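You operate a simulated robot arm through the tools that you are given. There is no shell and no other tool. Be economical: measure what you need, move in short steps, check, and stop when the job is done.

You are at the controls of a simulated two-armed robot. One attempt, no reset.

Task
Open the top drawer of the green bench, put the beige roll in the inside of the green bench's top drawer and shut the drawer again. Open the grey cabinet door, put the purple sling on the top of the grey cabinet away on the upper shelf of the grey cabinet, then shut the door. Take the yellow roll with the smallest size on its label from the top of the grey cabinet and leave it on the middle bay of the core rack. Turn the reel stand brake knob to off. Take the grey felt pad from the small table and put it on the shelf under the cream bench. Any order will do.

The check looks at the end state, three seconds after you hand in, the way a careful person would. Anything else that was tipped, shoved, dropped, spilled or broken makes it a failure.

Robot
Two 7-joint arms with two-finger parallel grippers on one trunk, on a base that drives. Base frame: it is fixed to the floor where the robot stands at the start and does not move with it; the origin is under the middle of the robot, x ahead of it, y to its left, z up. Readings come in m, degrees, newtons and seconds.
The left shoulder is at the start at [0.07, 0.13, 1.001], the right one opposite. With the tool pointing down near the work surface each hand reaches from about 0.1 to 0.3 m from the robot's upright axis, wherever it stands, measured 20 degrees to its own side. Places, roughly: beige roll [-2.75, 0.25, 0.5]; grey cabinet door [-5.5, 3.5, 0.5]; grey felt pad (10x4x3 cm) [-5.1, -4.8, 0.8]; inside of the green bench's top drawer [0.8, 0.1, 0.7]; middle bay of the core rack [-5.7, 4.3, 0.8]; purple sling [-5.75, 3.5, 1]; reel stand brake knob [-5.5, 5.9, 0.9]; shelf under the cream bench [-4.2, -4.7, 0.3]; top drawer of the green bench [0.6, 0.1, 0.7]; upper shelf of the grey cabinet [-5.7, 3.5, 0.5]; yellow roll [-5.75, 3.5, 1]. Payload 1.57 kg a hand.
The tool frame of a hand sits at the grasp point between the pads (the TCP): z along the fingers, y along the line on which they close. The tips reach 0.03 m beyond it. The gripper opens to 0.08 m. The fingers are 0.017 m wide and 0.012 m thick; the gripper's body (0.04 by 0.082 m) begins 0.08 m behind the TCP.
Orientation is that of the tool frame in the base frame, as [roll, pitch, yaw] about the fixed x, y, z axes, in that order (R = Rz(yaw) Ry(pitch) Rx(roll)). With the fingers straight down and closing along the base's y, the tool's x points along the base's -x, its y along +y and its z along -z.

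Tools
- The arms move only by the tool move_arm. It takes "left_steps", "right_steps" or both (then of equal length, played together; a hand with none holds still); each is a list of rows, each a list of 7 numbers: the shift along the tool's x, y, z in m, then the turn, a rotation vector about the tool's x, y, z in degrees, then the opening, from 0 (shut) to 1 (fully open). In form: [[tx, ty, tz, ax, ay, az, jaw], ...]. A call has 1 to 10 rows; each row shifts and turns the commanded pose from where the row before left it, along the tool's axes as they then stand. Rows are played at 5 a second. More than 0.05 m and 8.6 degrees between two rows, or a gripper value outside its range, and nothing of the call is played. A pose out of reach is approached as far as the arm can. The call stops where the force on the tool passes 40 N (or 10 N more than at its start, if that is more) or the arm is blocked; 0.2 s more then pass. The fingers move at their own pace (about 0.108 m/s each) and stop on an object; they squeeze with about 43 N. The grip force told is the motor's: it shows also when the fingers shut on nothing. Time passes only in rows, and 0.2 s behind the last, so rows that do not move let the fingers close. The reply holds the time, the measured pose of the TCP, the force on the tool along the base axes, the opening and the grip force, in the units named above and with some noise, with the torque about the TCP (base axes, N m) and any sound that the robot's microphone picked up, and new pictures: "pictures" is both (left out), scene, wrist or none (wrist: the cameras of the hands that moved).
- Cameras (640 x 400 px; columns grow to the right, rows downward): "scene" is now at [0.1318, -0.012, 1.2141]; the picture's right is [-0.13, -0.99, 0.00], its down [-0.70, 0.09, -0.70] and it looks along [0.70, -0.09, -0.71] (base axes); focal length 214 px, centre (320, 200). "left" rides on the left gripper at [0.072, 0.007, -0.122] in its tool frame; the picture's right is [-0.09, 1.00, 0.00], its down [-0.84, -0.08, -0.54] and it looks along [-0.54, -0.05, 0.84] (tool axes); focal length 238 px, centre (320, 200). "right" rides on the right gripper at [0.072, -0.007, -0.122] in its tool frame; the picture's right is [0.09, 1.00, 0.00], its down [-0.84, 0.08, -0.54] and it looks along [-0.54, 0.05, 0.84] (tool axes); focal length 238 px, centre (320, 200). There is no depth. A picture from a camera that has moved, and an enlarged one, comes with that camera's place and axes in the base frame and with its lens.
- raise_lower(by): slides the trunk up (or, below 0, down) by that many m; the arms and the scene camera ride with it, the base frame stays. It gives what a move gives, with no picture.
- steer(legs): drives the robot by 1 to 6 legs, each [ahead, left, turn to the left] in m, m and degrees, along the robot's own axes; the way and the turn of a leg run together, so that a leg with both is an arc; at most 1.5 m and 180 degrees a leg. The arms and the cameras ride along, it lands a little off, and it stops where it bumps. It gives what a move gives, and a new picture of the scene camera.
- turn_head(pan, tilt): turns the head with the scene camera to pan (to the left, within 86 degrees either way) and tilt (down, from -29 to 69), counted from straight ahead of the robot. It gives what a move gives, and a new picture of the scene camera.
- close_up(camera, box): a new picture of the part [left, top, right, bottom] of that camera's present view, enlarged. No time passes.
- close_job(): hands the job in; it is judged then, once.

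Work in short steps. Places have to be worked out from the pictures, the camera data and where the tool is seen: move nearer, look again, correct. Check each grasp and each placing, and mend what went wrong. You have 196 turns and 260 pictures in all, those below and enlarged ones among them. Open the grippers and draw the arms clear of the work before you hand the job in, unless the task says otherwise; then end with one line.

The tools are called after "Request:" as name(argument=value, ...) on one line, values as JSON. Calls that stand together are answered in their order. move_arm: Moves the arms, as the interface text tells. Its arguments: {"type":"object","properties":{"left_steps":{"type":"array","items":{"type":"array","items":{"type":"number"}}},"right_steps":{"type":"array","items":{"type":"array","items":{"type":"number"}}},"pictures":{"type":"string","enum":["both","scene","wrist","none"]}},"required":[]} The other tools are called the same way: raise_lower (by) slides the trunk up or down; steer (legs) drives the base; turn_head (pan, tilt) turns the head that bears the scene camera; close_up (camera, box) takes an enlarged picture of a part of a camera's view; close_job () hands the job in.

At the start:

```text
t: 0.0
left_ee_pos: [0.3819, 0.1913, 0.9476]
left_tool_rot: [180.0, 0.0, -179.9]
left_force: [0.1, 0.1, 0.2]
left_torque: [-0.01, 0.0, 0.0]
left_opening: 0.0799
left_gripper_force: 0.0
right_ee_pos: [0.3828, -0.1508, 1.0522]
right_tool_rot: [179.8, 0.1, -180.0]
right_force: [1.0, 0.3, -0.2]
right_torque: [-0.02, 0.02, 0.0]
right_opening: 0.0801
right_gripper_force: 0.1
trunk travel left (down, up): [-0.639, 0.301]
robot x, y, heading: [0.0012, 0.0009, -0.2]
head pan, tilt: [-7.5, 45.2]
```

scene: 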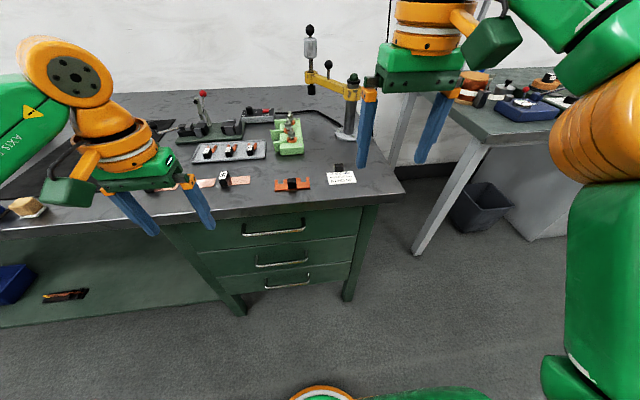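
right: 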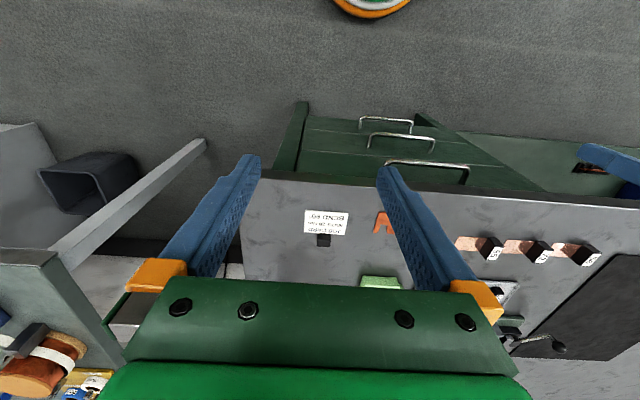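
left: 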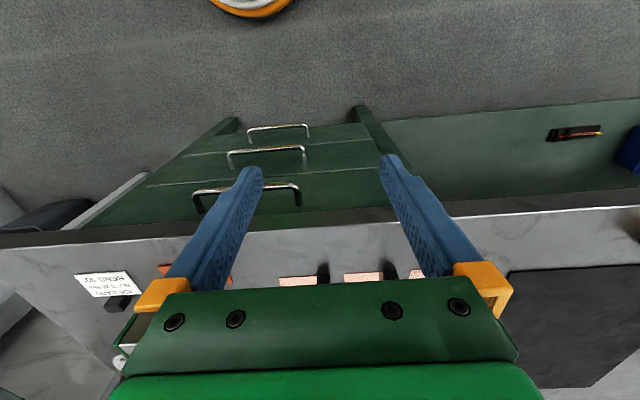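

The scene shows the green bench with three drawers ahead. I take a closer look at the drawers and the note on the bench.

Request:
close_up(camera="scene", box=[180, 140, 400, 300])

Request:
close_up(camera="right", box=[290, 200, 370, 250])

```text
2.50 times, centred on (290, 220) of scene
camera zoom: at [0.1318, -0.012, 1.2141], right [-0.13, -0.99, 0.0], down [-0.7, 0.09, -0.7], along [0.7, -0.09, -0.71], focal length 536 px, centre (395, 150)
```

zoom: 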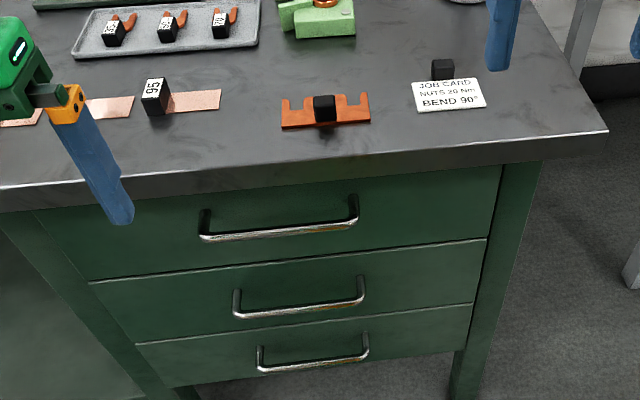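

```text
8.00 times, centred on (330, 225) of right
camera zoom: at [0.3115, -0.1565, 1.1731], right [-0.09, 1.0, 0.0], down [0.84, 0.08, 0.54], along [0.54, 0.05, -0.84], focal length 1907 px, centre (240, 0)
```

zoom: 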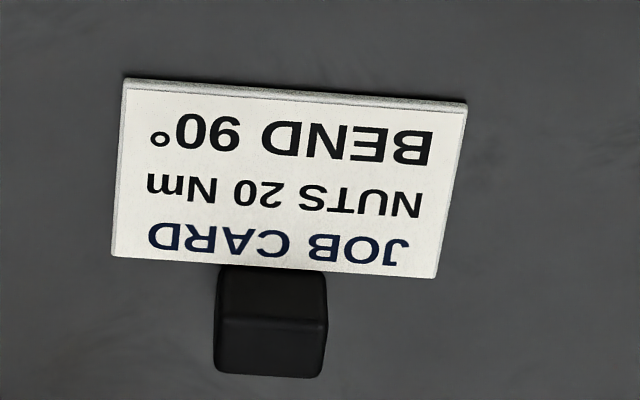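

The handle bar of the top drawer works out at about [0.487, 0.067, 0.75] from two views. I back off 0.3 m to get room for turning the left hand to point forward.

Request:
steer(legs=[[-0.3, 0, 0]])

```text
t: 2.0
left_ee_pos: [0.0802, 0.1903, 0.9473]
left_tool_rot: [180.0, -0.1, -179.9]
left_force: [-0.6, 0.5, 0.2]
left_torque: [-0.01, 0.02, 0.03]
left_opening: 0.08
left_gripper_force: 0.0
right_ee_pos: [0.0828, -0.1503, 1.0509]
right_tool_rot: [180.0, 0.0, 180.0]
right_force: [-0.7, 0.2, 0.4]
right_torque: [0.03, -0.02, -0.01]
right_opening: 0.0801
right_gripper_force: 0.1
trunk travel left (down, up): [-0.639, 0.301]
robot x, y, heading: [-0.3024, -0.0028, 0.1]
head pan, tilt: [-7.5, 45.2]
camera scene: at [-0.1687, -0.012, 1.214], right [-0.13, -0.99, 0.0], down [-0.7, 0.09, -0.7], along [0.7, -0.09, -0.71], focal length 214 px, centre (320, 200)
```

scene: 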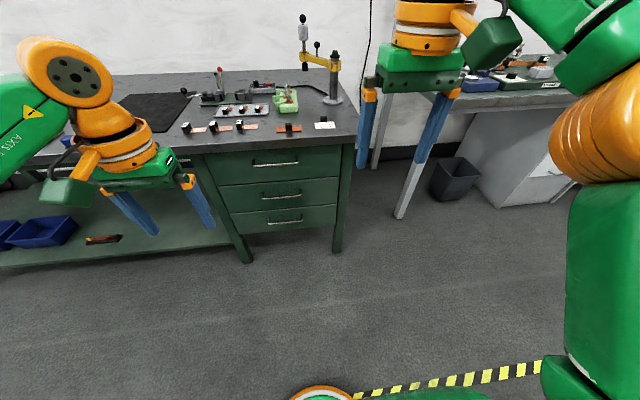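

Good clearance now. I move the left hand 0.1 m forward, then begin the combined turn toward forward-pointing with fingers closing vertically.

Request:
move_arm(left_steps=[[-0.05, 0, 0, 0, 0, 0, 1], [-0.05, 0, 0, 0, 0, 0, 1], [0, 0, 0, -4.9, -4.9, 4.9, 1], [0, 0, 0, -4.9, -4.9, 4.9, 1], [0, 0, 0, -4.9, -4.9, 4.9, 1], [0, 0, 0, -4.9, -4.9, 4.9, 1], [0, 0, 0, -4.9, -4.9, 4.9, 1], [0, 0, 0, -4.9, -4.9, 4.9, 1], [0, 0, 0, -4.9, -4.9, 4.9, 1], [0, 0, 0, -4.9, -4.9, 4.9, 1]], pictures="scene")

Request:
move_arm(left_steps=[[0, 0, 0, -4.9, -4.9, 4.9, 1], [0, 0, 0, -4.9, -4.9, 4.9, 1], [0, 0, 0, -4.9, -4.9, 4.9, 1], [0, 0, 0, -4.9, -4.9, 4.9, 1], [0, 0, 0, -4.9, -4.9, 4.9, 1], [0, 0, 0, -4.9, -4.9, 4.9, 1], [0, 0, 0, -0.7, -0.7, 0.7, 1], [0, 0, 0, 0, 0, 0, 1]])

```text
t: 4.2
left_ee_pos: [0.1602, 0.1829, 0.9478]
left_tool_rot: [128.1, 19.1, 128.3]
left_force: [-0.1, 0.7, -0.4]
left_torque: [0.0, -0.01, -0.02]
left_opening: 0.08
left_gripper_force: 0.1
left hand out of reach, approached as far as the arm can: row 2
right_ee_pos: [0.0815, -0.1506, 1.0517]
right_tool_rot: [-180.0, 0.0, 179.9]
right_force: [0.3, 0.3, -0.4]
right_torque: [0.01, -0.01, 0.01]
right_opening: 0.0799
right_gripper_force: 0.0
trunk travel left (down, up): [-0.639, 0.301]
robot x, y, heading: [-0.3019, -0.0011, -0.1]
head pan, tilt: [-7.5, 45.2]
camera scene: at [-0.1698, -0.0117, 1.2141], right [-0.13, -0.99, 0.0], down [-0.7, 0.09, -0.7], along [0.7, -0.09, -0.71], focal length 214 px, centre (320, 200)
```

scene: 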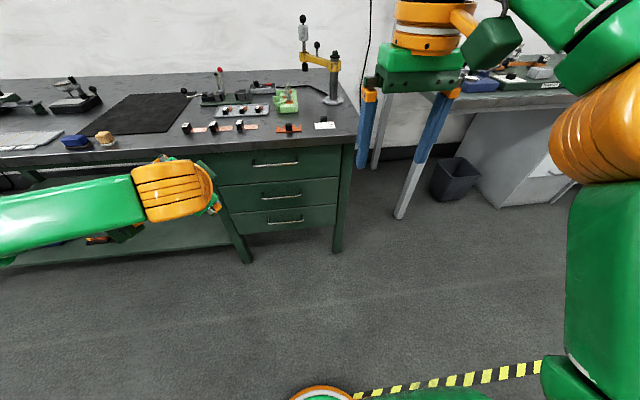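

```text
t: 6.0
left_ee_pos: [0.1478, 0.1178, 0.9907]
left_tool_rot: [90.1, -0.1, 90.4]
left_force: [-0.1, -1.2, -0.1]
left_torque: [0.0, -0.01, 0.01]
left_opening: 0.0799
left_gripper_force: 0.0
left hand out of reach, approached as far as the arm can: row 5, 6, 7
right_ee_pos: [0.0818, -0.1512, 1.0513]
right_tool_rot: [180.0, 0.2, -180.0]
right_force: [-0.3, 0.0, -0.6]
right_torque: [-0.01, -0.04, -0.01]
right_opening: 0.0801
right_gripper_force: 0.1
trunk travel left (down, up): [-0.639, 0.301]
robot x, y, heading: [-0.2973, 0.0024, 0.0]
head pan, tilt: [-7.5, 45.2]
camera scene: at [-0.1695, -0.0119, 1.2141], right [-0.13, -0.99, 0.0], down [-0.7, 0.09, -0.7], along [0.7, -0.09, -0.71], focal length 214 px, centre (320, 200)
camera left: at [0.0266, 0.1888, 0.9975], right [0.0, -0.09, 1.0], down [-0.54, -0.84, -0.08], along [0.84, -0.54, -0.05], focal length 238 px, centre (320, 200)
```

scene: 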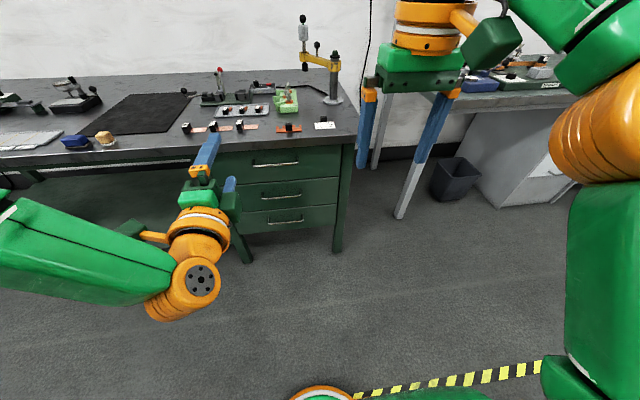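
left: 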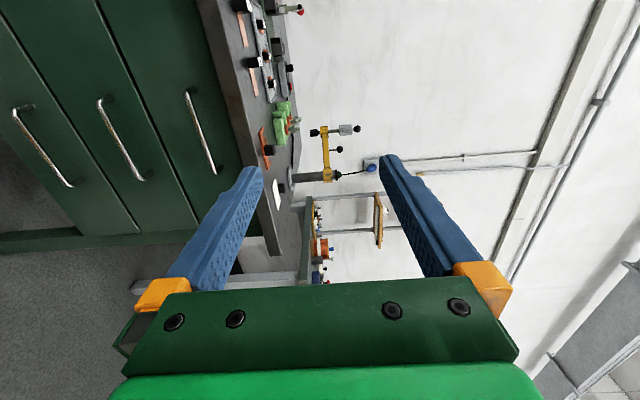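

The hand now points forward, and its camera confirms the handle at about [0.49, 0.07, 0.75]. I lower the trunk 0.24 m to bring the hand to handle height and lift the right hand to keep it clear of the bench.

Request:
raise_lower(by=-0.24)

Request:
move_arm(right_steps=[[0, 0, -0.05, 0, 0, 0, 1], [0, 0, -0.05, 0, 0, 0, 1], [0, 0, -0.05, 0, 0, 0, 1], [0, 0, -0.05, 0, 0, 0, 1]], left_steps=[[0, 0, 0, 0, 0, 0, 1], [0, 0, 0, 0, 0, 0, 1], [0, 0, 0, 0, 0, 0, 1], [0, 0, 0, 0, 0, 0, 1]], pictures="none")

Request:
close_up(camera="left", box=[0, 0, 640, 400])

```text
t: 8.6
left_ee_pos: [0.1481, 0.1197, 0.7506]
left_tool_rot: [90.1, 0.1, 90.3]
left_force: [0.3, 0.4, -0.4]
left_torque: [-0.03, 0.02, 0.0]
left_opening: 0.0797
left_gripper_force: 0.0
right_ee_pos: [0.0812, -0.1506, 0.8114]
right_tool_rot: [-180.0, 0.1, 180.0]
right_force: [0.8, 0.3, -0.1]
right_torque: [-0.01, 0.0, 0.01]
right_opening: 0.08
right_gripper_force: 0.1
trunk travel left (down, up): [-0.399, 0.541]
robot x, y, heading: [-0.3013, 0.0026, 0.1]
head pan, tilt: [-7.5, 45.2]
```

```text
t: 9.6
left_ee_pos: [0.1482, 0.1189, 0.7499]
left_tool_rot: [90.2, 0.0, 90.4]
left_force: [0.3, -0.5, 0.5]
left_torque: [0.01, 0.01, -0.03]
left_opening: 0.0801
left_gripper_force: 0.0
right_ee_pos: [0.0356, -0.1509, 0.8506]
right_tool_rot: [179.9, 0.1, -179.9]
right_force: [0.4, -0.1, 0.7]
right_torque: [-0.01, 0.0, -0.01]
right_opening: 0.0801
right_gripper_force: 0.1
right hand out of reach, approached as far as the arm can: row 1, 2, 3, 4
trunk travel left (down, up): [-0.399, 0.541]
robot x, y, heading: [-0.3022, 0.0033, -0.0]
head pan, tilt: [-7.5, 45.2]
```

```text
1.00 times, centred on (320, 200) of left (not enlarged: the box is as wide or as high as the picture)
camera zoom: at [0.0269, 0.1889, 0.7573], right [0.0, -0.09, 1.0], down [-0.54, -0.84, -0.08], along [0.84, -0.53, -0.05], focal length 238 px, centre (320, 200)
```

zoom: 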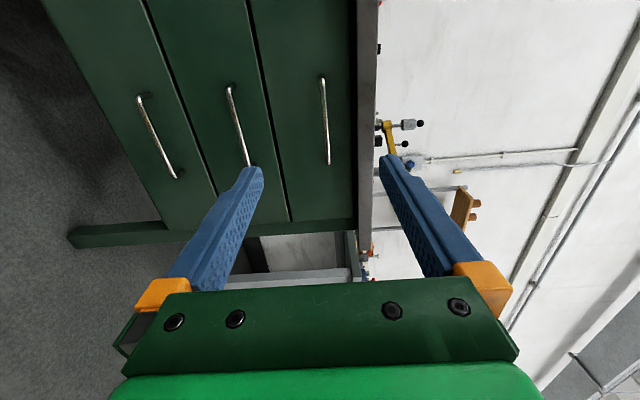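

The handle is centred at z≈0.755 and in line with the open jaws. I drive ahead 0.31 m and 0.045 m right.

Request:
steer(legs=[[0.31, -0.045, 0]])

Request:
close_up(camera="left", box=[0, 0, 640, 400])

```text
t: 11.6
left_ee_pos: [0.4547, 0.0767, 0.75]
left_tool_rot: [90.2, 0.0, 90.8]
left_force: [-0.8, -0.1, 1.1]
left_torque: [-0.01, 0.0, -0.01]
left_opening: 0.08
left_gripper_force: 0.0
right_ee_pos: [0.3445, -0.1939, 0.8499]
right_tool_rot: [180.0, 0.2, -179.7]
right_force: [-0.9, 0.5, 0.0]
right_torque: [0.04, 0.0, 0.01]
right_opening: 0.08
right_gripper_force: 0.0
trunk travel left (down, up): [-0.399, 0.541]
robot x, y, heading: [0.0112, -0.0431, 0.2]
head pan, tilt: [-7.5, 45.2]
camera scene: at [0.1377, -0.0558, 0.9741], right [-0.12, -0.99, 0.0], down [-0.7, 0.09, -0.7], along [0.7, -0.09, -0.71], focal length 214 px, centre (320, 200)
```

scene: 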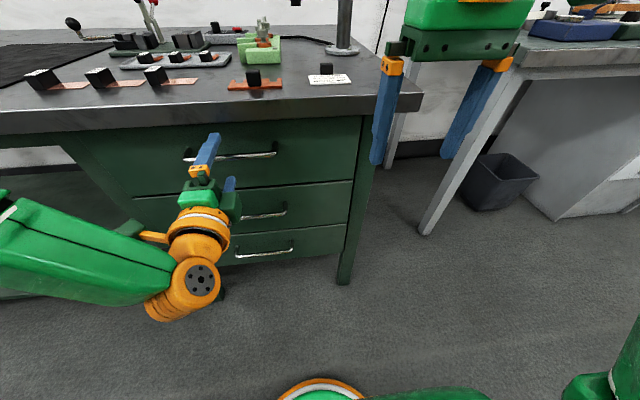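

```text
1.00 times, centred on (320, 200) of left (not enlarged: the box is as wide or as high as the picture)
camera zoom: at [0.3327, 0.1463, 0.7574], right [0.0, -0.09, 1.0], down [-0.53, -0.84, -0.08], along [0.85, -0.53, -0.05], focal length 238 px, centre (320, 200)
```

zoom: 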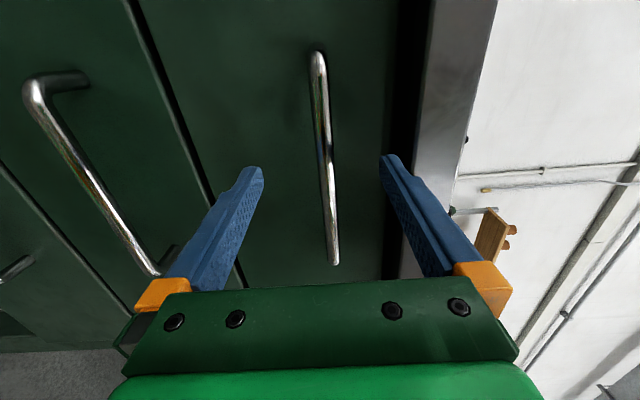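

The bar lies between the jaws about 0.03 m ahead of the TCP. I drive in 0.027 m and close.

Request:
steer(legs=[[0.027, 0, 0]])

Request:
move_arm(left_steps=[[0, 0.004, 0, 0, 0, 0, 0], [0, 0, 0, 0, 0, 0, 0], [0, 0, 0, 0, 0, 0, 0], [0, 0, 0, 0, 0, 0, 0]], pictures="wrist")

```text
t: 12.5
left_ee_pos: [0.4827, 0.0774, 0.7496]
left_tool_rot: [90.2, 0.1, 90.7]
left_force: [0.1, -0.5, 0.5]
left_torque: [0.02, -0.01, -0.02]
left_opening: 0.08
left_gripper_force: 0.0
right_ee_pos: [0.3708, -0.194, 0.8491]
right_tool_rot: [179.9, 0.0, -179.7]
right_force: [-0.3, -0.1, -0.4]
right_torque: [0.0, 0.02, -0.01]
right_opening: 0.0798
right_gripper_force: 0.1
trunk travel left (down, up): [-0.399, 0.541]
robot x, y, heading: [0.0349, -0.0446, 0.6]
head pan, tilt: [-7.5, 45.2]
camera scene: at [0.165, -0.0556, 0.974], right [-0.12, -0.99, 0.0], down [-0.7, 0.09, -0.7], along [0.7, -0.09, -0.71], focal length 214 px, centre (320, 200)
```

scene: 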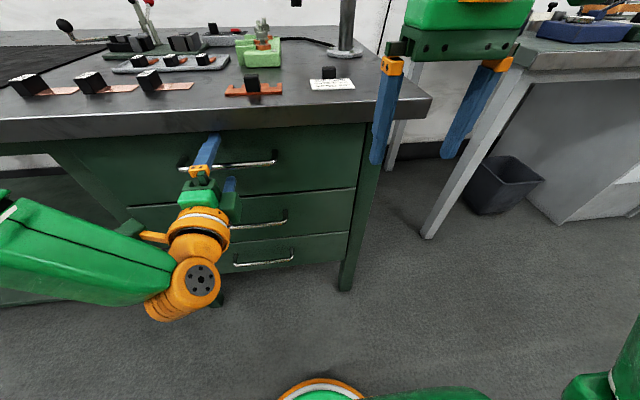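

```text
t: 13.5
left_ee_pos: [0.4805, 0.0768, 0.7558]
left_tool_rot: [90.1, -0.1, 90.7]
left_force: [0.9, 0.4, 3.2]
left_torque: [-0.01, 0.04, 0.02]
left_opening: 0.0117
left_gripper_force: 28.9
right_ee_pos: [0.3712, -0.1941, 0.851]
right_tool_rot: [179.8, 0.2, -179.7]
right_force: [0.6, -0.7, -0.2]
right_torque: [-0.01, -0.02, -0.01]
right_opening: 0.0801
right_gripper_force: 0.2
trunk travel left (down, up): [-0.399, 0.541]
robot x, y, heading: [0.0319, -0.0463, 0.6]
head pan, tilt: [-7.5, 45.2]
camera left: at [0.3593, 0.1467, 0.7617], right [0.0, -0.09, 1.0], down [-0.53, -0.84, -0.08], along [0.85, -0.53, -0.05], focal length 238 px, centre (320, 200)
```

left: 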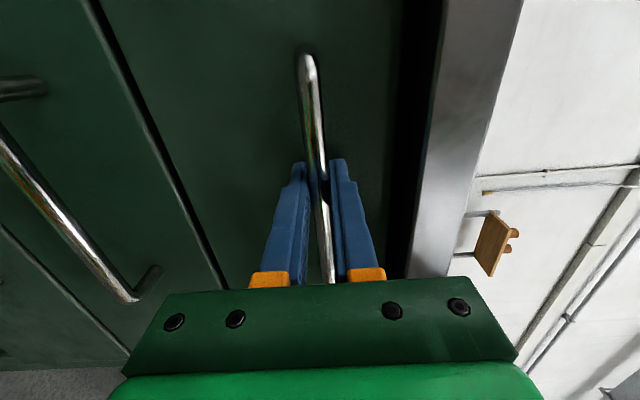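

The bar is gripped (opening 0.0117). I pull the drawer out by driving straight back 0.28 m.

Request:
steer(legs=[[-0.28, 0, 0]])

```text
t: 15.4
left_ee_pos: [0.2023, 0.0774, 0.7549]
left_tool_rot: [90.0, 0.0, 91.0]
left_force: [0.9, 2.3, 3.6]
left_torque: [0.03, -0.02, -0.57]
left_opening: 0.0116
left_gripper_force: 29.0
right_ee_pos: [0.0906, -0.1938, 0.8501]
right_tool_rot: [-179.9, 0.1, -179.4]
right_force: [0.4, -0.1, -0.1]
right_torque: [-0.01, 0.04, -0.01]
right_opening: 0.0801
right_gripper_force: 0.1
trunk travel left (down, up): [-0.399, 0.541]
robot x, y, heading: [-0.2502, -0.0444, 0.8]
head pan, tilt: [-7.5, 45.2]
camera scene: at [-0.1154, -0.057, 0.9742], right [-0.12, -0.99, 0.0], down [-0.7, 0.08, -0.7], along [0.7, -0.08, -0.71], focal length 214 px, centre (320, 200)
```

scene: 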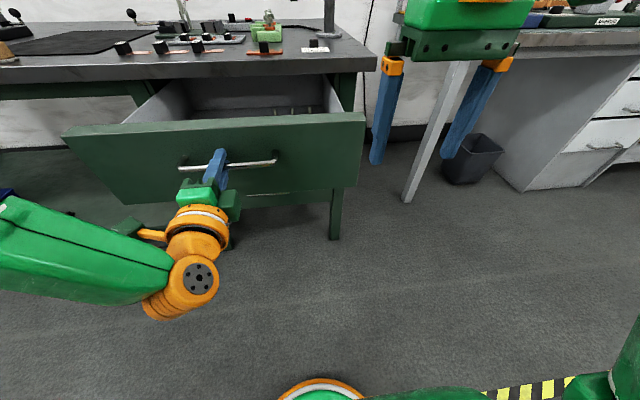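

The drawer is open by 0.28 m. I release, back away, and turn round to look for the beige roll.

Request:
move_arm(left_steps=[[0, 0, 0, 0, 0, 0, 1], [0, 0, 0, 0, 0, 0, 1], [0, 0, 0, 0, 0, 0, 1]], pictures="none")

Request:
steer(legs=[[-0.3, 0, 0]])

Request:
turn_head(pan=0, tilt=35)

```text
t: 16.2
left_ee_pos: [0.2023, 0.077, 0.7541]
left_tool_rot: [90.1, 0.0, 91.0]
left_force: [-0.7, -0.7, 1.3]
left_torque: [-0.01, 0.01, 0.02]
left_opening: 0.0798
left_gripper_force: 0.1
right_ee_pos: [0.0925, -0.1944, 0.8501]
right_tool_rot: [179.8, 0.2, -179.4]
right_force: [0.4, 0.9, 0.1]
right_torque: [-0.02, -0.04, 0.02]
right_opening: 0.08
right_gripper_force: 0.0
trunk travel left (down, up): [-0.399, 0.541]
robot x, y, heading: [-0.2449, -0.0452, 0.5]
head pan, tilt: [-7.5, 45.2]
```

```text
t: 18.2
left_ee_pos: [-0.0926, 0.0736, 0.7546]
left_tool_rot: [90.1, 0.0, 91.1]
left_force: [-0.2, -0.2, -0.4]
left_torque: [0.01, 0.02, -0.01]
left_opening: 0.0799
left_gripper_force: 0.1
right_ee_pos: [-0.2025, -0.1976, 0.8509]
right_tool_rot: [179.9, 0.2, -179.3]
right_force: [0.3, 0.1, 0.6]
right_torque: [-0.04, -0.01, 0.0]
right_opening: 0.0799
right_gripper_force: 0.1
trunk travel left (down, up): [-0.399, 0.541]
robot x, y, heading: [-0.5383, -0.0459, 0.6]
head pan, tilt: [-7.5, 45.2]
camera scene: at [-0.4089, -0.0607, 0.9742], right [-0.12, -0.99, 0.0], down [-0.7, 0.08, -0.7], along [0.7, -0.08, -0.71], focal length 214 px, centre (320, 200)
```

scene: 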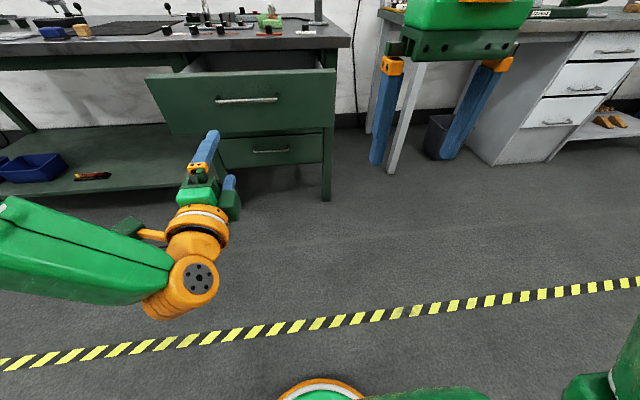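

```text
t: 18.9
left_ee_pos: [-0.0922, 0.0738, 0.755]
left_tool_rot: [90.1, 0.0, 91.1]
left_force: [0.3, -0.3, -1.3]
left_torque: [0.01, 0.01, -0.01]
left_opening: 0.0798
left_gripper_force: 0.0
right_ee_pos: [-0.2016, -0.1976, 0.8505]
right_tool_rot: [179.9, 0.2, -179.3]
right_force: [0.1, -0.6, -0.2]
right_torque: [0.0, 0.0, 0.0]
right_opening: 0.0798
right_gripper_force: 0.1
trunk travel left (down, up): [-0.399, 0.541]
robot x, y, heading: [-0.5436, -0.0497, 0.7]
head pan, tilt: [0.0, 35.0]
camera scene: at [-0.4011, -0.05, 0.9892], right [0.01, -1.0, 0.0], down [-0.57, -0.01, -0.82], along [0.82, 0.01, -0.57], focal length 214 px, centre (320, 200)
```

scene: 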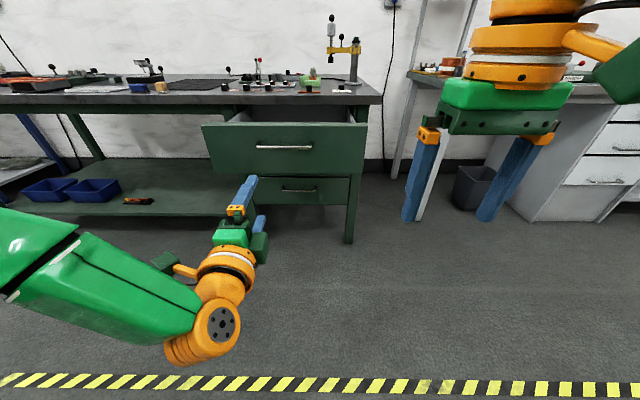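

Clear floor around; I turn 180° on the spot.

Request:
steer(legs=[[-0.1, 0, 0], [0, 0, 180]])

Request:
raise_lower(by=0.24)

Request:
turn_head(pan=0, tilt=25)

```text
t: 27.6
left_ee_pos: [-1.08, -0.2058, 0.754]
left_tool_rot: [90.2, -0.1, -85.1]
left_force: [0.3, -0.6, 0.3]
left_torque: [0.01, 0.03, -0.03]
left_opening: 0.0802
left_gripper_force: 0.0
right_ee_pos: [-0.9901, 0.0709, 0.8506]
right_tool_rot: [179.9, 0.1, 4.5]
right_force: [0.5, -1.1, 0.4]
right_torque: [0.0, 0.0, 0.01]
right_opening: 0.0799
right_gripper_force: 0.1
trunk travel left (down, up): [-0.399, 0.541]
robot x, y, heading: [-0.6436, -0.0526, -175.5]
head pan, tilt: [0.0, 35.0]
camera scene: at [-0.7784, -0.0641, 0.9892], right [-0.08, 1.0, 0.0], down [0.57, 0.05, -0.82], along [-0.82, -0.06, -0.57], focal length 214 px, centre (320, 200)
```

scene: 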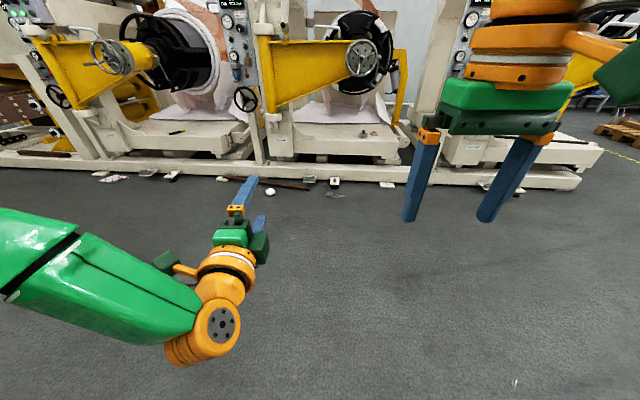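

```text
t: 30.1
left_ee_pos: [-1.0803, -0.2054, 0.9964]
left_tool_rot: [90.0, 0.0, -85.1]
left_force: [0.4, -0.1, 0.6]
left_torque: [-0.02, 0.01, -0.02]
left_opening: 0.0799
left_gripper_force: 0.1
right_ee_pos: [-0.9909, 0.0737, 1.0898]
right_tool_rot: [179.9, 0.2, 4.6]
right_force: [-0.1, 0.0, 0.0]
right_torque: [0.06, 0.0, 0.0]
right_opening: 0.0799
right_gripper_force: 0.0
trunk travel left (down, up): [-0.639, 0.301]
robot x, y, heading: [-0.6398, -0.0491, -175.5]
head pan, tilt: [0.0, 35.0]
```

```text
t: 30.8
left_ee_pos: [-1.0815, -0.2061, 0.9949]
left_tool_rot: [90.1, 0.0, -85.1]
left_force: [-0.1, -0.1, 0.7]
left_torque: [0.0, 0.01, 0.01]
left_opening: 0.0798
left_gripper_force: 0.1
right_ee_pos: [-0.9902, 0.0737, 1.091]
right_tool_rot: [180.0, 0.2, 4.5]
right_force: [0.3, -0.1, 0.1]
right_torque: [0.0, 0.0, 0.02]
right_opening: 0.08
right_gripper_force: 0.0
trunk travel left (down, up): [-0.639, 0.301]
robot x, y, heading: [-0.6446, -0.0532, -175.2]
head pan, tilt: [0.0, 25.0]
camera scene: at [-0.7825, -0.0644, 1.2449], right [-0.08, 1.0, 0.0], down [0.42, 0.03, -0.91], along [-0.9, -0.07, -0.42], focal length 214 px, centre (320, 200)
```

scene: 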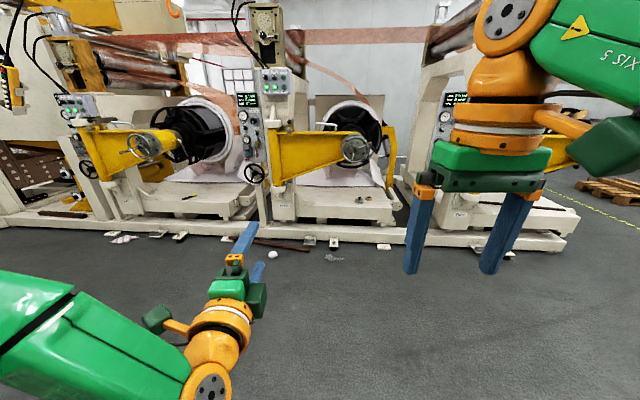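

A large machine stands ahead; the beige roll should appear near pixel (368,185). I look closer.

Request:
close_up(camera="scene", box=[270, 130, 430, 230])

```text
4.00 times, centred on (350, 180) of scene
camera zoom: at [-0.7825, -0.0644, 1.2449], right [-0.08, 1.0, 0.0], down [0.42, 0.03, -0.91], along [-0.9, -0.07, -0.42], focal length 858 px, centre (200, 280)
```

zoom: 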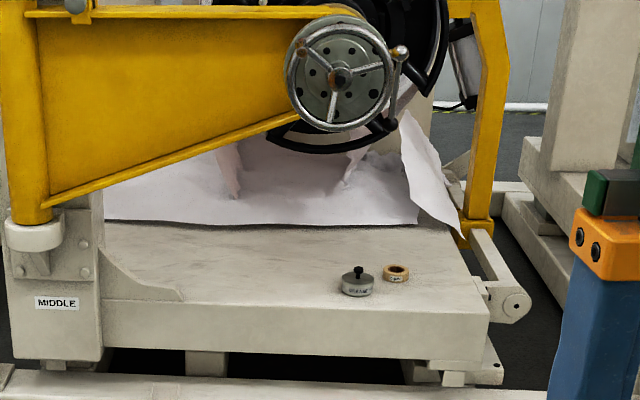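

The beige ring-shaped roll lies on the middle machine's platform beside a grey weight. I straighten heading and drive nearer, then look again.

Request:
steer(legs=[[0, 0, -4.7], [0.9, -0.2, 0]])

Request:
turn_head(pan=-15, tilt=40)

```text
t: 36.1
left_ee_pos: [-1.9868, 0.038, 0.9957]
left_tool_rot: [90.2, 0.1, -90.3]
left_force: [-0.1, -0.1, -1.4]
left_torque: [-0.01, 0.02, -0.03]
left_opening: 0.08
left_gripper_force: 0.0
right_ee_pos: [-1.872, 0.3057, 1.0904]
right_tool_rot: [179.9, 0.2, -0.6]
right_force: [0.1, -0.3, 0.7]
right_torque: [-0.02, -0.04, 0.0]
right_opening: 0.0799
right_gripper_force: 0.0
trunk travel left (down, up): [-0.639, 0.301]
robot x, y, heading: [-1.5372, 0.1505, 179.5]
head pan, tilt: [0.0, 25.0]
camera scene: at [-1.6769, 0.1514, 1.245], right [0.01, 1.0, 0.0], down [0.42, 0.0, -0.91], along [-0.91, 0.01, -0.42], focal length 214 px, centre (320, 200)
```

scene: 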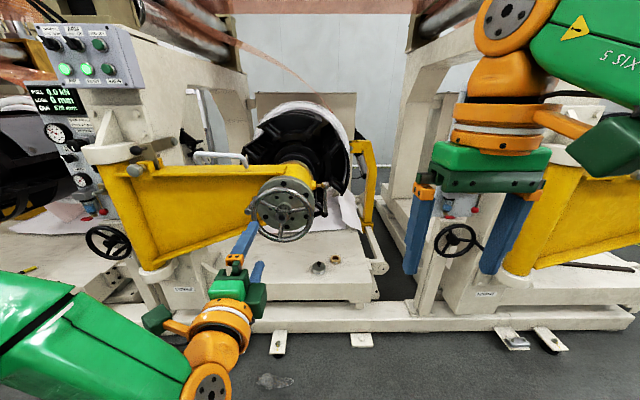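

```text
t: 36.9
left_ee_pos: [-1.9869, 0.0369, 0.9955]
left_tool_rot: [90.1, 0.0, -90.3]
left_force: [0.4, 0.1, -0.5]
left_torque: [0.0, -0.01, -0.01]
left_opening: 0.0799
left_gripper_force: 0.2
right_ee_pos: [-1.8719, 0.3071, 1.0905]
right_tool_rot: [179.9, 0.2, -0.6]
right_force: [-0.3, -0.2, 0.0]
right_torque: [-0.01, 0.0, 0.02]
right_opening: 0.0803
right_gripper_force: 0.0
trunk travel left (down, up): [-0.639, 0.301]
robot x, y, heading: [-1.5326, 0.1511, 179.1]
head pan, tilt: [-15.0, 40.0]
camera scene: at [-1.6671, 0.1733, 1.2217], right [0.27, 0.96, 0.0], down [0.62, -0.17, -0.77], along [-0.74, 0.21, -0.64], focal length 214 px, centre (320, 200)
```

scene: 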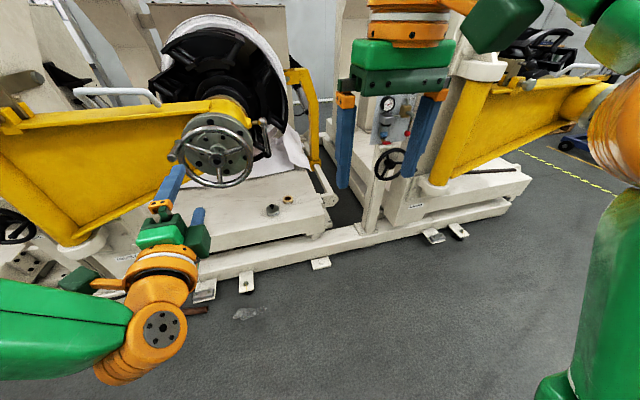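

Triangulating: roll at about [-2.685, 0.26, 0.39], platform front edge x≈-2.555, floor beam front x≈-2.45, handwheel around [-2.29, 0.04, 0.94]. I check how far my own base reaches ahead by looking down.

Request:
turn_head(pan=0, tilt=69)

```text
t: 37.8
left_ee_pos: [-1.9872, 0.0372, 0.9945]
left_tool_rot: [90.1, 0.0, -90.4]
left_force: [0.1, -0.6, 0.3]
left_torque: [-0.03, 0.0, 0.01]
left_opening: 0.0797
left_gripper_force: 0.1
right_ee_pos: [-1.872, 0.307, 1.091]
right_tool_rot: [179.9, 0.2, -0.6]
right_force: [-0.7, -0.9, 0.1]
right_torque: [0.0, 0.03, 0.01]
right_opening: 0.0802
right_gripper_force: 0.0
trunk travel left (down, up): [-0.639, 0.301]
robot x, y, heading: [-1.5366, 0.1514, 179.5]
head pan, tilt: [0.0, 68.8]
camera scene: at [-1.6411, 0.1512, 1.1856], right [0.01, 1.0, 0.0], down [0.93, -0.01, -0.36], along [-0.36, 0.0, -0.93], focal length 214 px, centre (320, 200)
```

scene: 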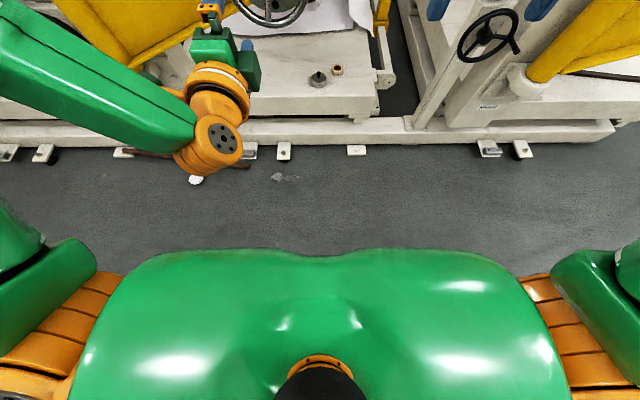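

The torso hides the base. I roll the left hand by -90° so it closes horizontally, then pitch it 45° downward, to prepare for reaching over the platform.

Request:
move_arm(left_steps=[[0, 0, 0, 0, 0, -8.5, 1], [0, 0, 0, 0, 0, -8.5, 1], [0, 0, 0, 0, 0, -8.5, 1], [0, 0, 0, 0, 0, -8.5, 1], [0, 0, 0, 0, 0, -8.5, 1], [0, 0, 0, 0, 0, -8.5, 1], [0, 0, 0, 0, 0, -8.5, 1], [0, 0, 0, 0, 0, -8.5, 1], [0, 0, 0, 0, 0, -8.5, 1], [0, 0, 0, 0, 0, -8.5, 1]], pictures="none")

Request:
move_arm(left_steps=[[0, 0, 0, 0, 0, -5, 1], [0, 0, 0, 0, 8.5, 0, 1], [0, 0, 0, 0, 8.5, 0, 1], [0, 0, 0, 0, 8.5, 0, 1], [0, 0, 0, 0, 8.5, 0, 1], [0, 0, 0, 0, 6, 0, 1]], pictures="none")

Request:
turn_head(pan=0, tilt=45)

```text
t: 40.0
left_ee_pos: [-1.986, 0.0387, 0.996]
left_tool_rot: [91.0, 85.3, -89.2]
left_force: [0.2, 0.0, 0.1]
left_torque: [-0.01, 0.01, -0.01]
left_opening: 0.08
left_gripper_force: 0.1
right_ee_pos: [-1.8723, 0.3058, 1.0897]
right_tool_rot: [179.9, 0.1, -0.6]
right_force: [-0.5, 0.3, -0.1]
right_torque: [0.01, 0.01, 0.01]
right_opening: 0.0801
right_gripper_force: 0.1
trunk travel left (down, up): [-0.639, 0.301]
robot x, y, heading: [-1.5328, 0.1497, 179.5]
head pan, tilt: [0.0, 68.8]
```

```text
t: 41.4
left_ee_pos: [-1.988, 0.0371, 0.9939]
left_tool_rot: [-179.9, 49.8, -0.2]
left_force: [-0.3, 0.2, -0.3]
left_torque: [0.03, -0.01, -0.04]
left_opening: 0.08
left_gripper_force: 0.2
right_ee_pos: [-1.8725, 0.3076, 1.0895]
right_tool_rot: [180.0, 0.2, -0.7]
right_force: [0.4, -0.1, 0.0]
right_torque: [-0.03, 0.0, 0.0]
right_opening: 0.0802
right_gripper_force: 0.1
trunk travel left (down, up): [-0.639, 0.301]
robot x, y, heading: [-1.5323, 0.1534, 179.2]
head pan, tilt: [0.0, 68.8]
```

```text
t: 42.3
left_ee_pos: [-1.9878, 0.0377, 0.9944]
left_tool_rot: [-180.0, 49.9, -0.3]
left_force: [-0.8, -1.0, -0.1]
left_torque: [-0.02, 0.0, 0.01]
left_opening: 0.0801
left_gripper_force: 0.1
right_ee_pos: [-1.8709, 0.3063, 1.0908]
right_tool_rot: [179.9, 0.2, -0.5]
right_force: [0.6, -0.3, 0.6]
right_torque: [-0.01, 0.01, -0.04]
right_opening: 0.0799
right_gripper_force: 0.0
trunk travel left (down, up): [-0.639, 0.301]
robot x, y, heading: [-1.5374, 0.153, 179.2]
head pan, tilt: [0.0, 45.0]
camera scene: at [-1.6663, 0.1514, 1.2143], right [0.01, 1.0, 0.0], down [0.71, -0.01, -0.71], along [-0.71, 0.01, -0.71], focal length 214 px, centre (320, 200)
```

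scene: 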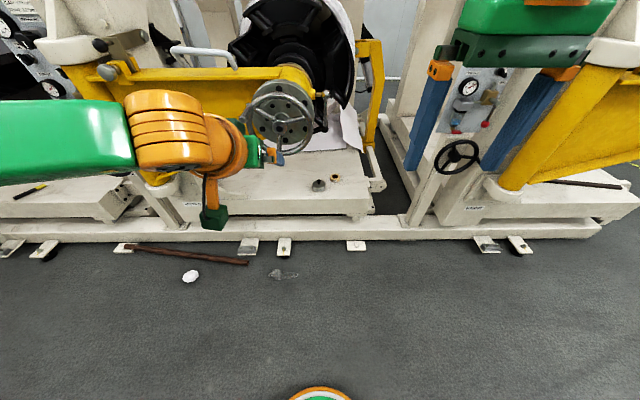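

I shift the base 0.22 m to its right so the left hand lines up with the roll (clear of the handwheel), then test how far ahead the hand can extend.

Request:
steer(legs=[[0, -0.225, 0.8]])

Request:
move_arm(left_steps=[[-0.032, 0, 0.038, 0, 0, 0, 1], [-0.032, 0, 0.038, 0, 0, 0, 1], [-0.032, 0, 0.038, 0, 0, 0, 1], [-0.032, 0, 0.038, 0, 0, 0, 1]], pictures="none")

```text
t: 44.0
left_ee_pos: [-1.985, 0.258, 0.9954]
left_tool_rot: [-180.0, 49.8, 0.7]
left_force: [-0.1, 0.6, 0.2]
left_torque: [0.01, 0.04, -0.01]
left_opening: 0.0801
left_gripper_force: 0.1
right_ee_pos: [-1.8742, 0.5305, 1.0898]
right_tool_rot: [179.9, 0.2, 0.1]
right_force: [-0.2, 0.0, 0.4]
right_torque: [-0.01, 0.03, -0.01]
right_opening: 0.0803
right_gripper_force: 0.1
trunk travel left (down, up): [-0.639, 0.301]
robot x, y, heading: [-1.536, 0.3795, -179.9]
head pan, tilt: [0.0, 45.0]
camera scene: at [-1.6655, 0.377, 1.2144], right [0.0, 1.0, 0.0], down [0.71, 0.0, -0.71], along [-0.71, 0.0, -0.71], focal length 214 px, centre (320, 200)
```

scene: 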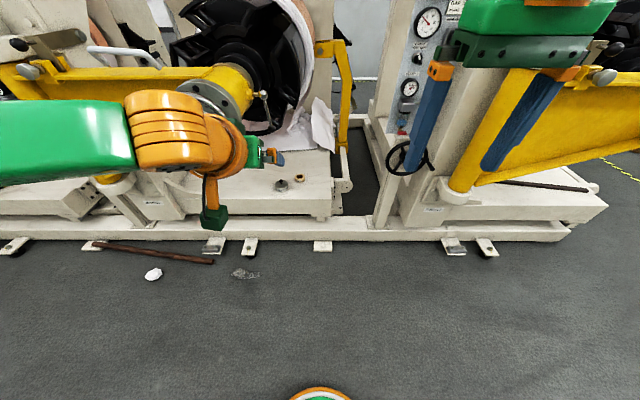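

```text
t: 45.0
left_ee_pos: [-2.1627, 0.2641, 0.9968]
left_tool_rot: [179.8, 49.9, 0.2]
left_force: [0.3, -0.5, 0.2]
left_torque: [0.01, -0.03, -0.04]
left_opening: 0.0798
left_gripper_force: 0.1
left hand out of reach, approached as far as the arm can: row 4
right_ee_pos: [-1.8744, 0.532, 1.0907]
right_tool_rot: [179.7, 0.0, 0.1]
right_force: [0.0, 0.4, 0.4]
right_torque: [-0.05, 0.02, -0.02]
right_opening: 0.0798
right_gripper_force: 0.0
trunk travel left (down, up): [-0.639, 0.301]
robot x, y, heading: [-1.5379, 0.3803, -180.1]
head pan, tilt: [0.0, 45.0]
```

The hand can extend 0.625 m ahead of the axis, so the base can stay clear of the beam. I lower the trunk 0.5 m, then drive ahead 0.38 m.

Request:
raise_lower(by=-0.5)

Request:
steer(legs=[[0.38, 0, 0]])

Request:
close_up(camera="left", box=[0, 0, 640, 400])

```text
refused: -0.5 is not a number from -0.4 to 0.4
```

```text
t: 47.4
left_ee_pos: [-2.5463, 0.258, 0.9986]
left_tool_rot: [-180.0, 49.9, 0.7]
left_force: [0.1, 0.1, 0.8]
left_torque: [0.02, 0.03, 0.0]
left_opening: 0.0802
left_gripper_force: 0.1
right_ee_pos: [-2.2576, 0.5276, 1.0911]
right_tool_rot: [179.8, 0.2, 0.3]
right_force: [0.0, 0.5, -0.6]
right_torque: [-0.02, -0.03, 0.0]
right_opening: 0.0804
right_gripper_force: 0.0
trunk travel left (down, up): [-0.639, 0.301]
robot x, y, heading: [-1.9194, 0.3756, -179.8]
head pan, tilt: [0.0, 45.0]
camera scene: at [-2.0498, 0.3761, 1.2145], right [-0.01, 1.0, 0.0], down [0.71, 0.0, -0.71], along [-0.71, 0.0, -0.71], focal length 214 px, centre (320, 200)
```

scene: 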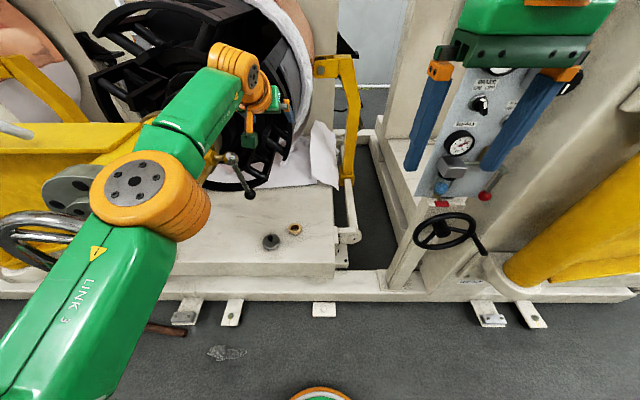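

```text
1.00 times, centred on (320, 200) of left (not enlarged: the box is as wide or as high as the picture)
camera zoom: at [-2.4054, 0.2513, 1.0215], right [-0.05, -1.0, 0.07], down [-0.12, 0.08, 0.99], along [-0.99, 0.04, -0.13], focal length 238 px, centre (320, 200)
```

zoom: 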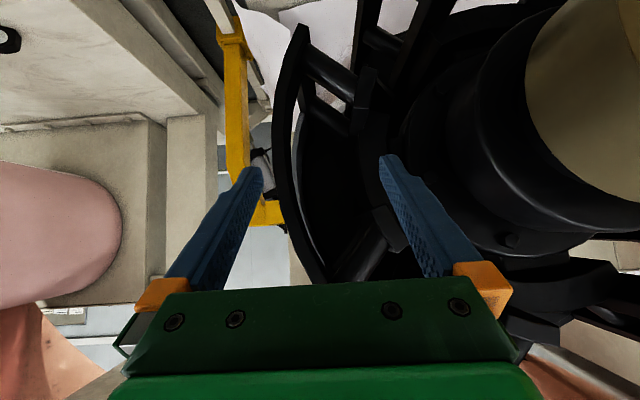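

The lowering was refused (0.4 limit) and the drive ran at full height; nothing was bumped. I back out the same way, then lower in two parts.

Request:
steer(legs=[[-0.38, 0, 0]])

Request:
raise_lower(by=-0.4)

Request:
raise_lower(by=-0.1)

```text
t: 49.8
left_ee_pos: [-2.1679, 0.2587, 0.9972]
left_tool_rot: [179.9, 49.9, 0.7]
left_force: [-0.3, -0.1, 0.5]
left_torque: [-0.04, -0.03, 0.03]
left_opening: 0.0801
left_gripper_force: 0.0
right_ee_pos: [-1.8804, 0.5305, 1.0896]
right_tool_rot: [179.9, 0.1, 0.3]
right_force: [0.5, -0.5, -0.2]
right_torque: [-0.03, 0.04, 0.0]
right_opening: 0.0801
right_gripper_force: 0.1
trunk travel left (down, up): [-0.639, 0.301]
robot x, y, heading: [-1.5404, 0.3807, -179.7]
head pan, tilt: [0.0, 45.0]
camera scene: at [-1.6721, 0.3783, 1.2143], right [-0.01, 1.0, 0.0], down [0.71, 0.0, -0.71], along [-0.71, 0.0, -0.71], focal length 214 px, centre (320, 200)
```

scene: 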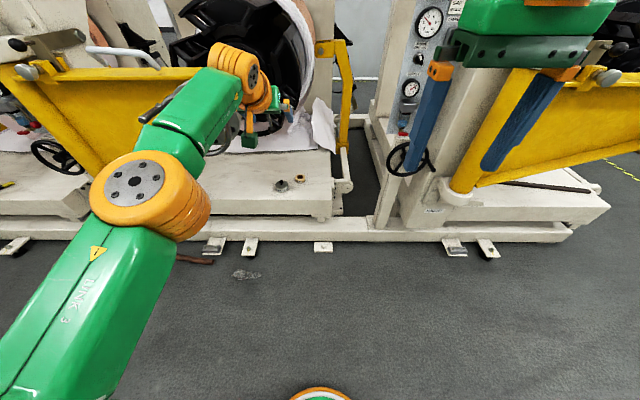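

```text
t: 53.7
left_ee_pos: [-2.1674, 0.2597, 0.5982]
left_tool_rot: [-180.0, 50.0, 0.7]
left_force: [-0.4, -0.1, -0.2]
left_torque: [0.01, 0.02, -0.01]
left_opening: 0.0801
left_gripper_force: 0.0
right_ee_pos: [-1.8793, 0.5308, 0.6902]
right_tool_rot: [179.8, 0.1, 0.4]
right_force: [0.3, 0.1, 0.1]
right_torque: [-0.03, 0.0, -0.01]
right_opening: 0.0802
right_gripper_force: 0.0
trunk travel left (down, up): [-0.239, 0.701]
robot x, y, heading: [-1.5406, 0.383, -179.6]
head pan, tilt: [0.0, 45.0]
```

```text
t: 55.0
left_ee_pos: [-2.1665, 0.2588, 0.4984]
left_tool_rot: [180.0, 50.0, 0.6]
left_force: [-0.5, 0.0, 0.7]
left_torque: [-0.01, 0.01, 0.01]
left_opening: 0.0799
left_gripper_force: 0.0
right_ee_pos: [-1.8794, 0.5296, 0.5887]
right_tool_rot: [180.0, 0.2, 0.3]
right_force: [-0.4, 0.4, -0.6]
right_torque: [0.02, 0.01, -0.04]
right_opening: 0.0795
right_gripper_force: 0.2
trunk travel left (down, up): [-0.139, 0.801]
robot x, y, heading: [-1.5408, 0.379, -179.5]
head pan, tilt: [0.0, 45.0]
```

Now at working height. I drive ahead 0.38 m and look with the scene and wrist cameras.

Request:
steer(legs=[[0.38, 0, 0]])

Request:
close_up(camera="left", box=[0, 0, 640, 400])

Request:
close_up(camera="scene", box=[220, 130, 380, 230])

```text
t: 57.4
left_ee_pos: [-2.5448, 0.255, 0.4985]
left_tool_rot: [180.0, 50.1, 0.9]
left_force: [0.1, -0.1, 0.3]
left_torque: [0.0, 0.02, -0.02]
left_opening: 0.0801
left_gripper_force: 0.0
right_ee_pos: [-2.2596, 0.5251, 0.5907]
right_tool_rot: [180.0, 0.2, 0.6]
right_force: [-0.2, -0.7, 0.1]
right_torque: [-0.05, -0.03, -0.03]
right_opening: 0.08
right_gripper_force: 0.0
trunk travel left (down, up): [-0.139, 0.801]
robot x, y, heading: [-1.9194, 0.3753, -179.6]
head pan, tilt: [0.0, 45.0]
camera scene: at [-2.0499, 0.375, 0.7144], right [-0.01, 1.0, 0.0], down [0.71, 0.01, -0.71], along [-0.71, -0.01, -0.71], focal length 214 px, centre (320, 200)
```

scene: 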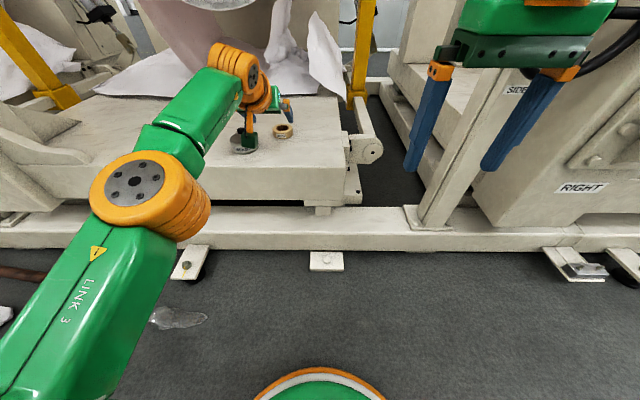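

```text
1.00 times, centred on (320, 200) of left (not enlarged: the box is as wide or as high as the picture)
camera zoom: at [-2.405, 0.2489, 0.5211], right [-0.04, -1.0, 0.07], down [-0.12, 0.08, 0.99], along [-0.99, 0.03, -0.13], focal length 238 px, centre (320, 200)
```

zoom: 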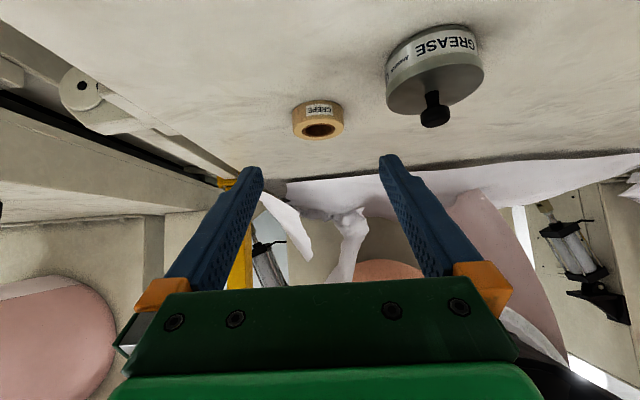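

```text
4.00 times, centred on (300, 180) of scene
camera zoom: at [-2.0499, 0.375, 0.7144], right [-0.01, 1.0, 0.0], down [0.71, 0.01, -0.71], along [-0.71, -0.01, -0.71], focal length 858 px, centre (400, 280)
```

zoom: 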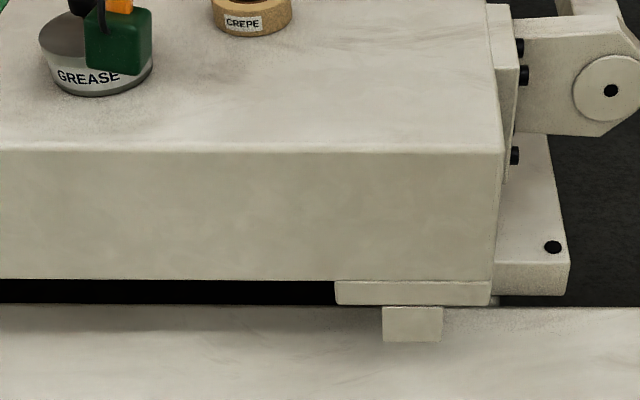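

The roll ("CREPE") is centred at about [-2.68, 0.252], platform z≈0.372, with a grease tin beside it on the -y side. I drive ahead 0.12 m at this height then lower part way and look.

Request:
steer(legs=[[0.12, 0, 0]])

Request:
raise_lower(by=-0.05)

Request:
close_up(camera="left", box=[0, 0, 640, 400])

```text
t: 58.6
left_ee_pos: [-2.668, 0.2538, 0.4976]
left_tool_rot: [180.0, 50.0, 0.9]
left_force: [0.3, 0.4, -0.1]
left_torque: [0.01, -0.01, -0.01]
left_opening: 0.08
left_gripper_force: 0.1
right_ee_pos: [-2.3806, 0.5251, 0.5914]
right_tool_rot: [179.8, 0.2, 0.4]
right_force: [0.5, 0.0, -0.2]
right_torque: [0.03, -0.02, -0.01]
right_opening: 0.0799
right_gripper_force: 0.1
trunk travel left (down, up): [-0.139, 0.801]
robot x, y, heading: [-2.0409, 0.3758, -179.5]
head pan, tilt: [0.0, 45.0]
camera scene: at [-2.1733, 0.3739, 0.7144], right [-0.01, 1.0, 0.0], down [0.71, 0.01, -0.71], along [-0.71, -0.01, -0.71], focal length 214 px, centre (320, 200)
```

scene: 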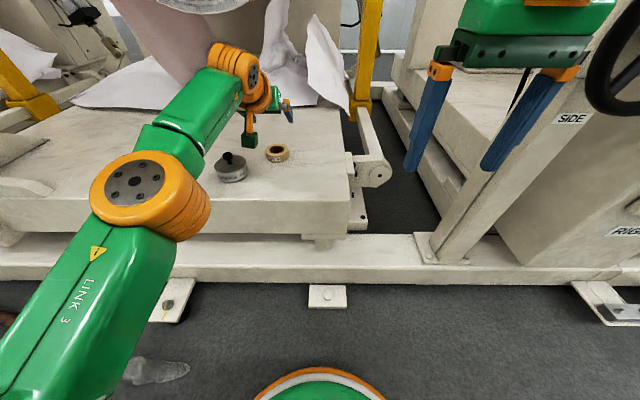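

```text
t: 59.6
left_ee_pos: [-2.6692, 0.2528, 0.4483]
left_tool_rot: [-180.0, 50.0, 0.9]
left_force: [0.2, 1.4, 0.4]
left_torque: [0.01, -0.01, -0.01]
left_opening: 0.08
left_gripper_force: 0.1
right_ee_pos: [-2.3805, 0.525, 0.5412]
right_tool_rot: [179.9, 0.2, 0.5]
right_force: [-1.3, 0.3, -1.6]
right_torque: [0.02, -0.04, -0.01]
right_opening: 0.0797
right_gripper_force: 0.0
trunk travel left (down, up): [-0.089, 0.851]
robot x, y, heading: [-2.0447, 0.3787, -179.3]
head pan, tilt: [0.0, 45.0]
```

```text
1.00 times, centred on (320, 200) of left (not enlarged: the box is as wide or as high as the picture)
camera zoom: at [-2.5281, 0.2477, 0.4712], right [-0.04, -1.0, 0.07], down [-0.12, 0.08, 0.99], along [-0.99, 0.03, -0.13], focal length 238 px, centre (320, 200)
```

zoom: 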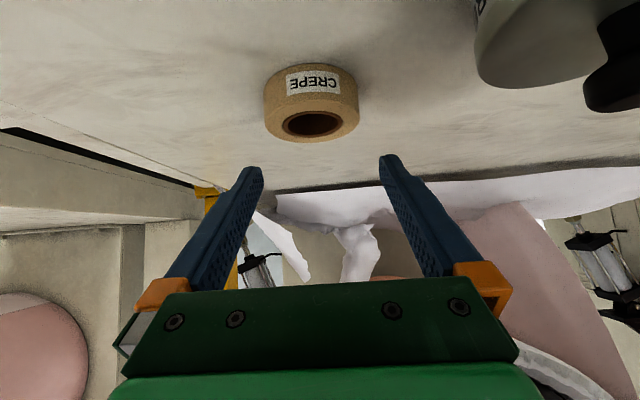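

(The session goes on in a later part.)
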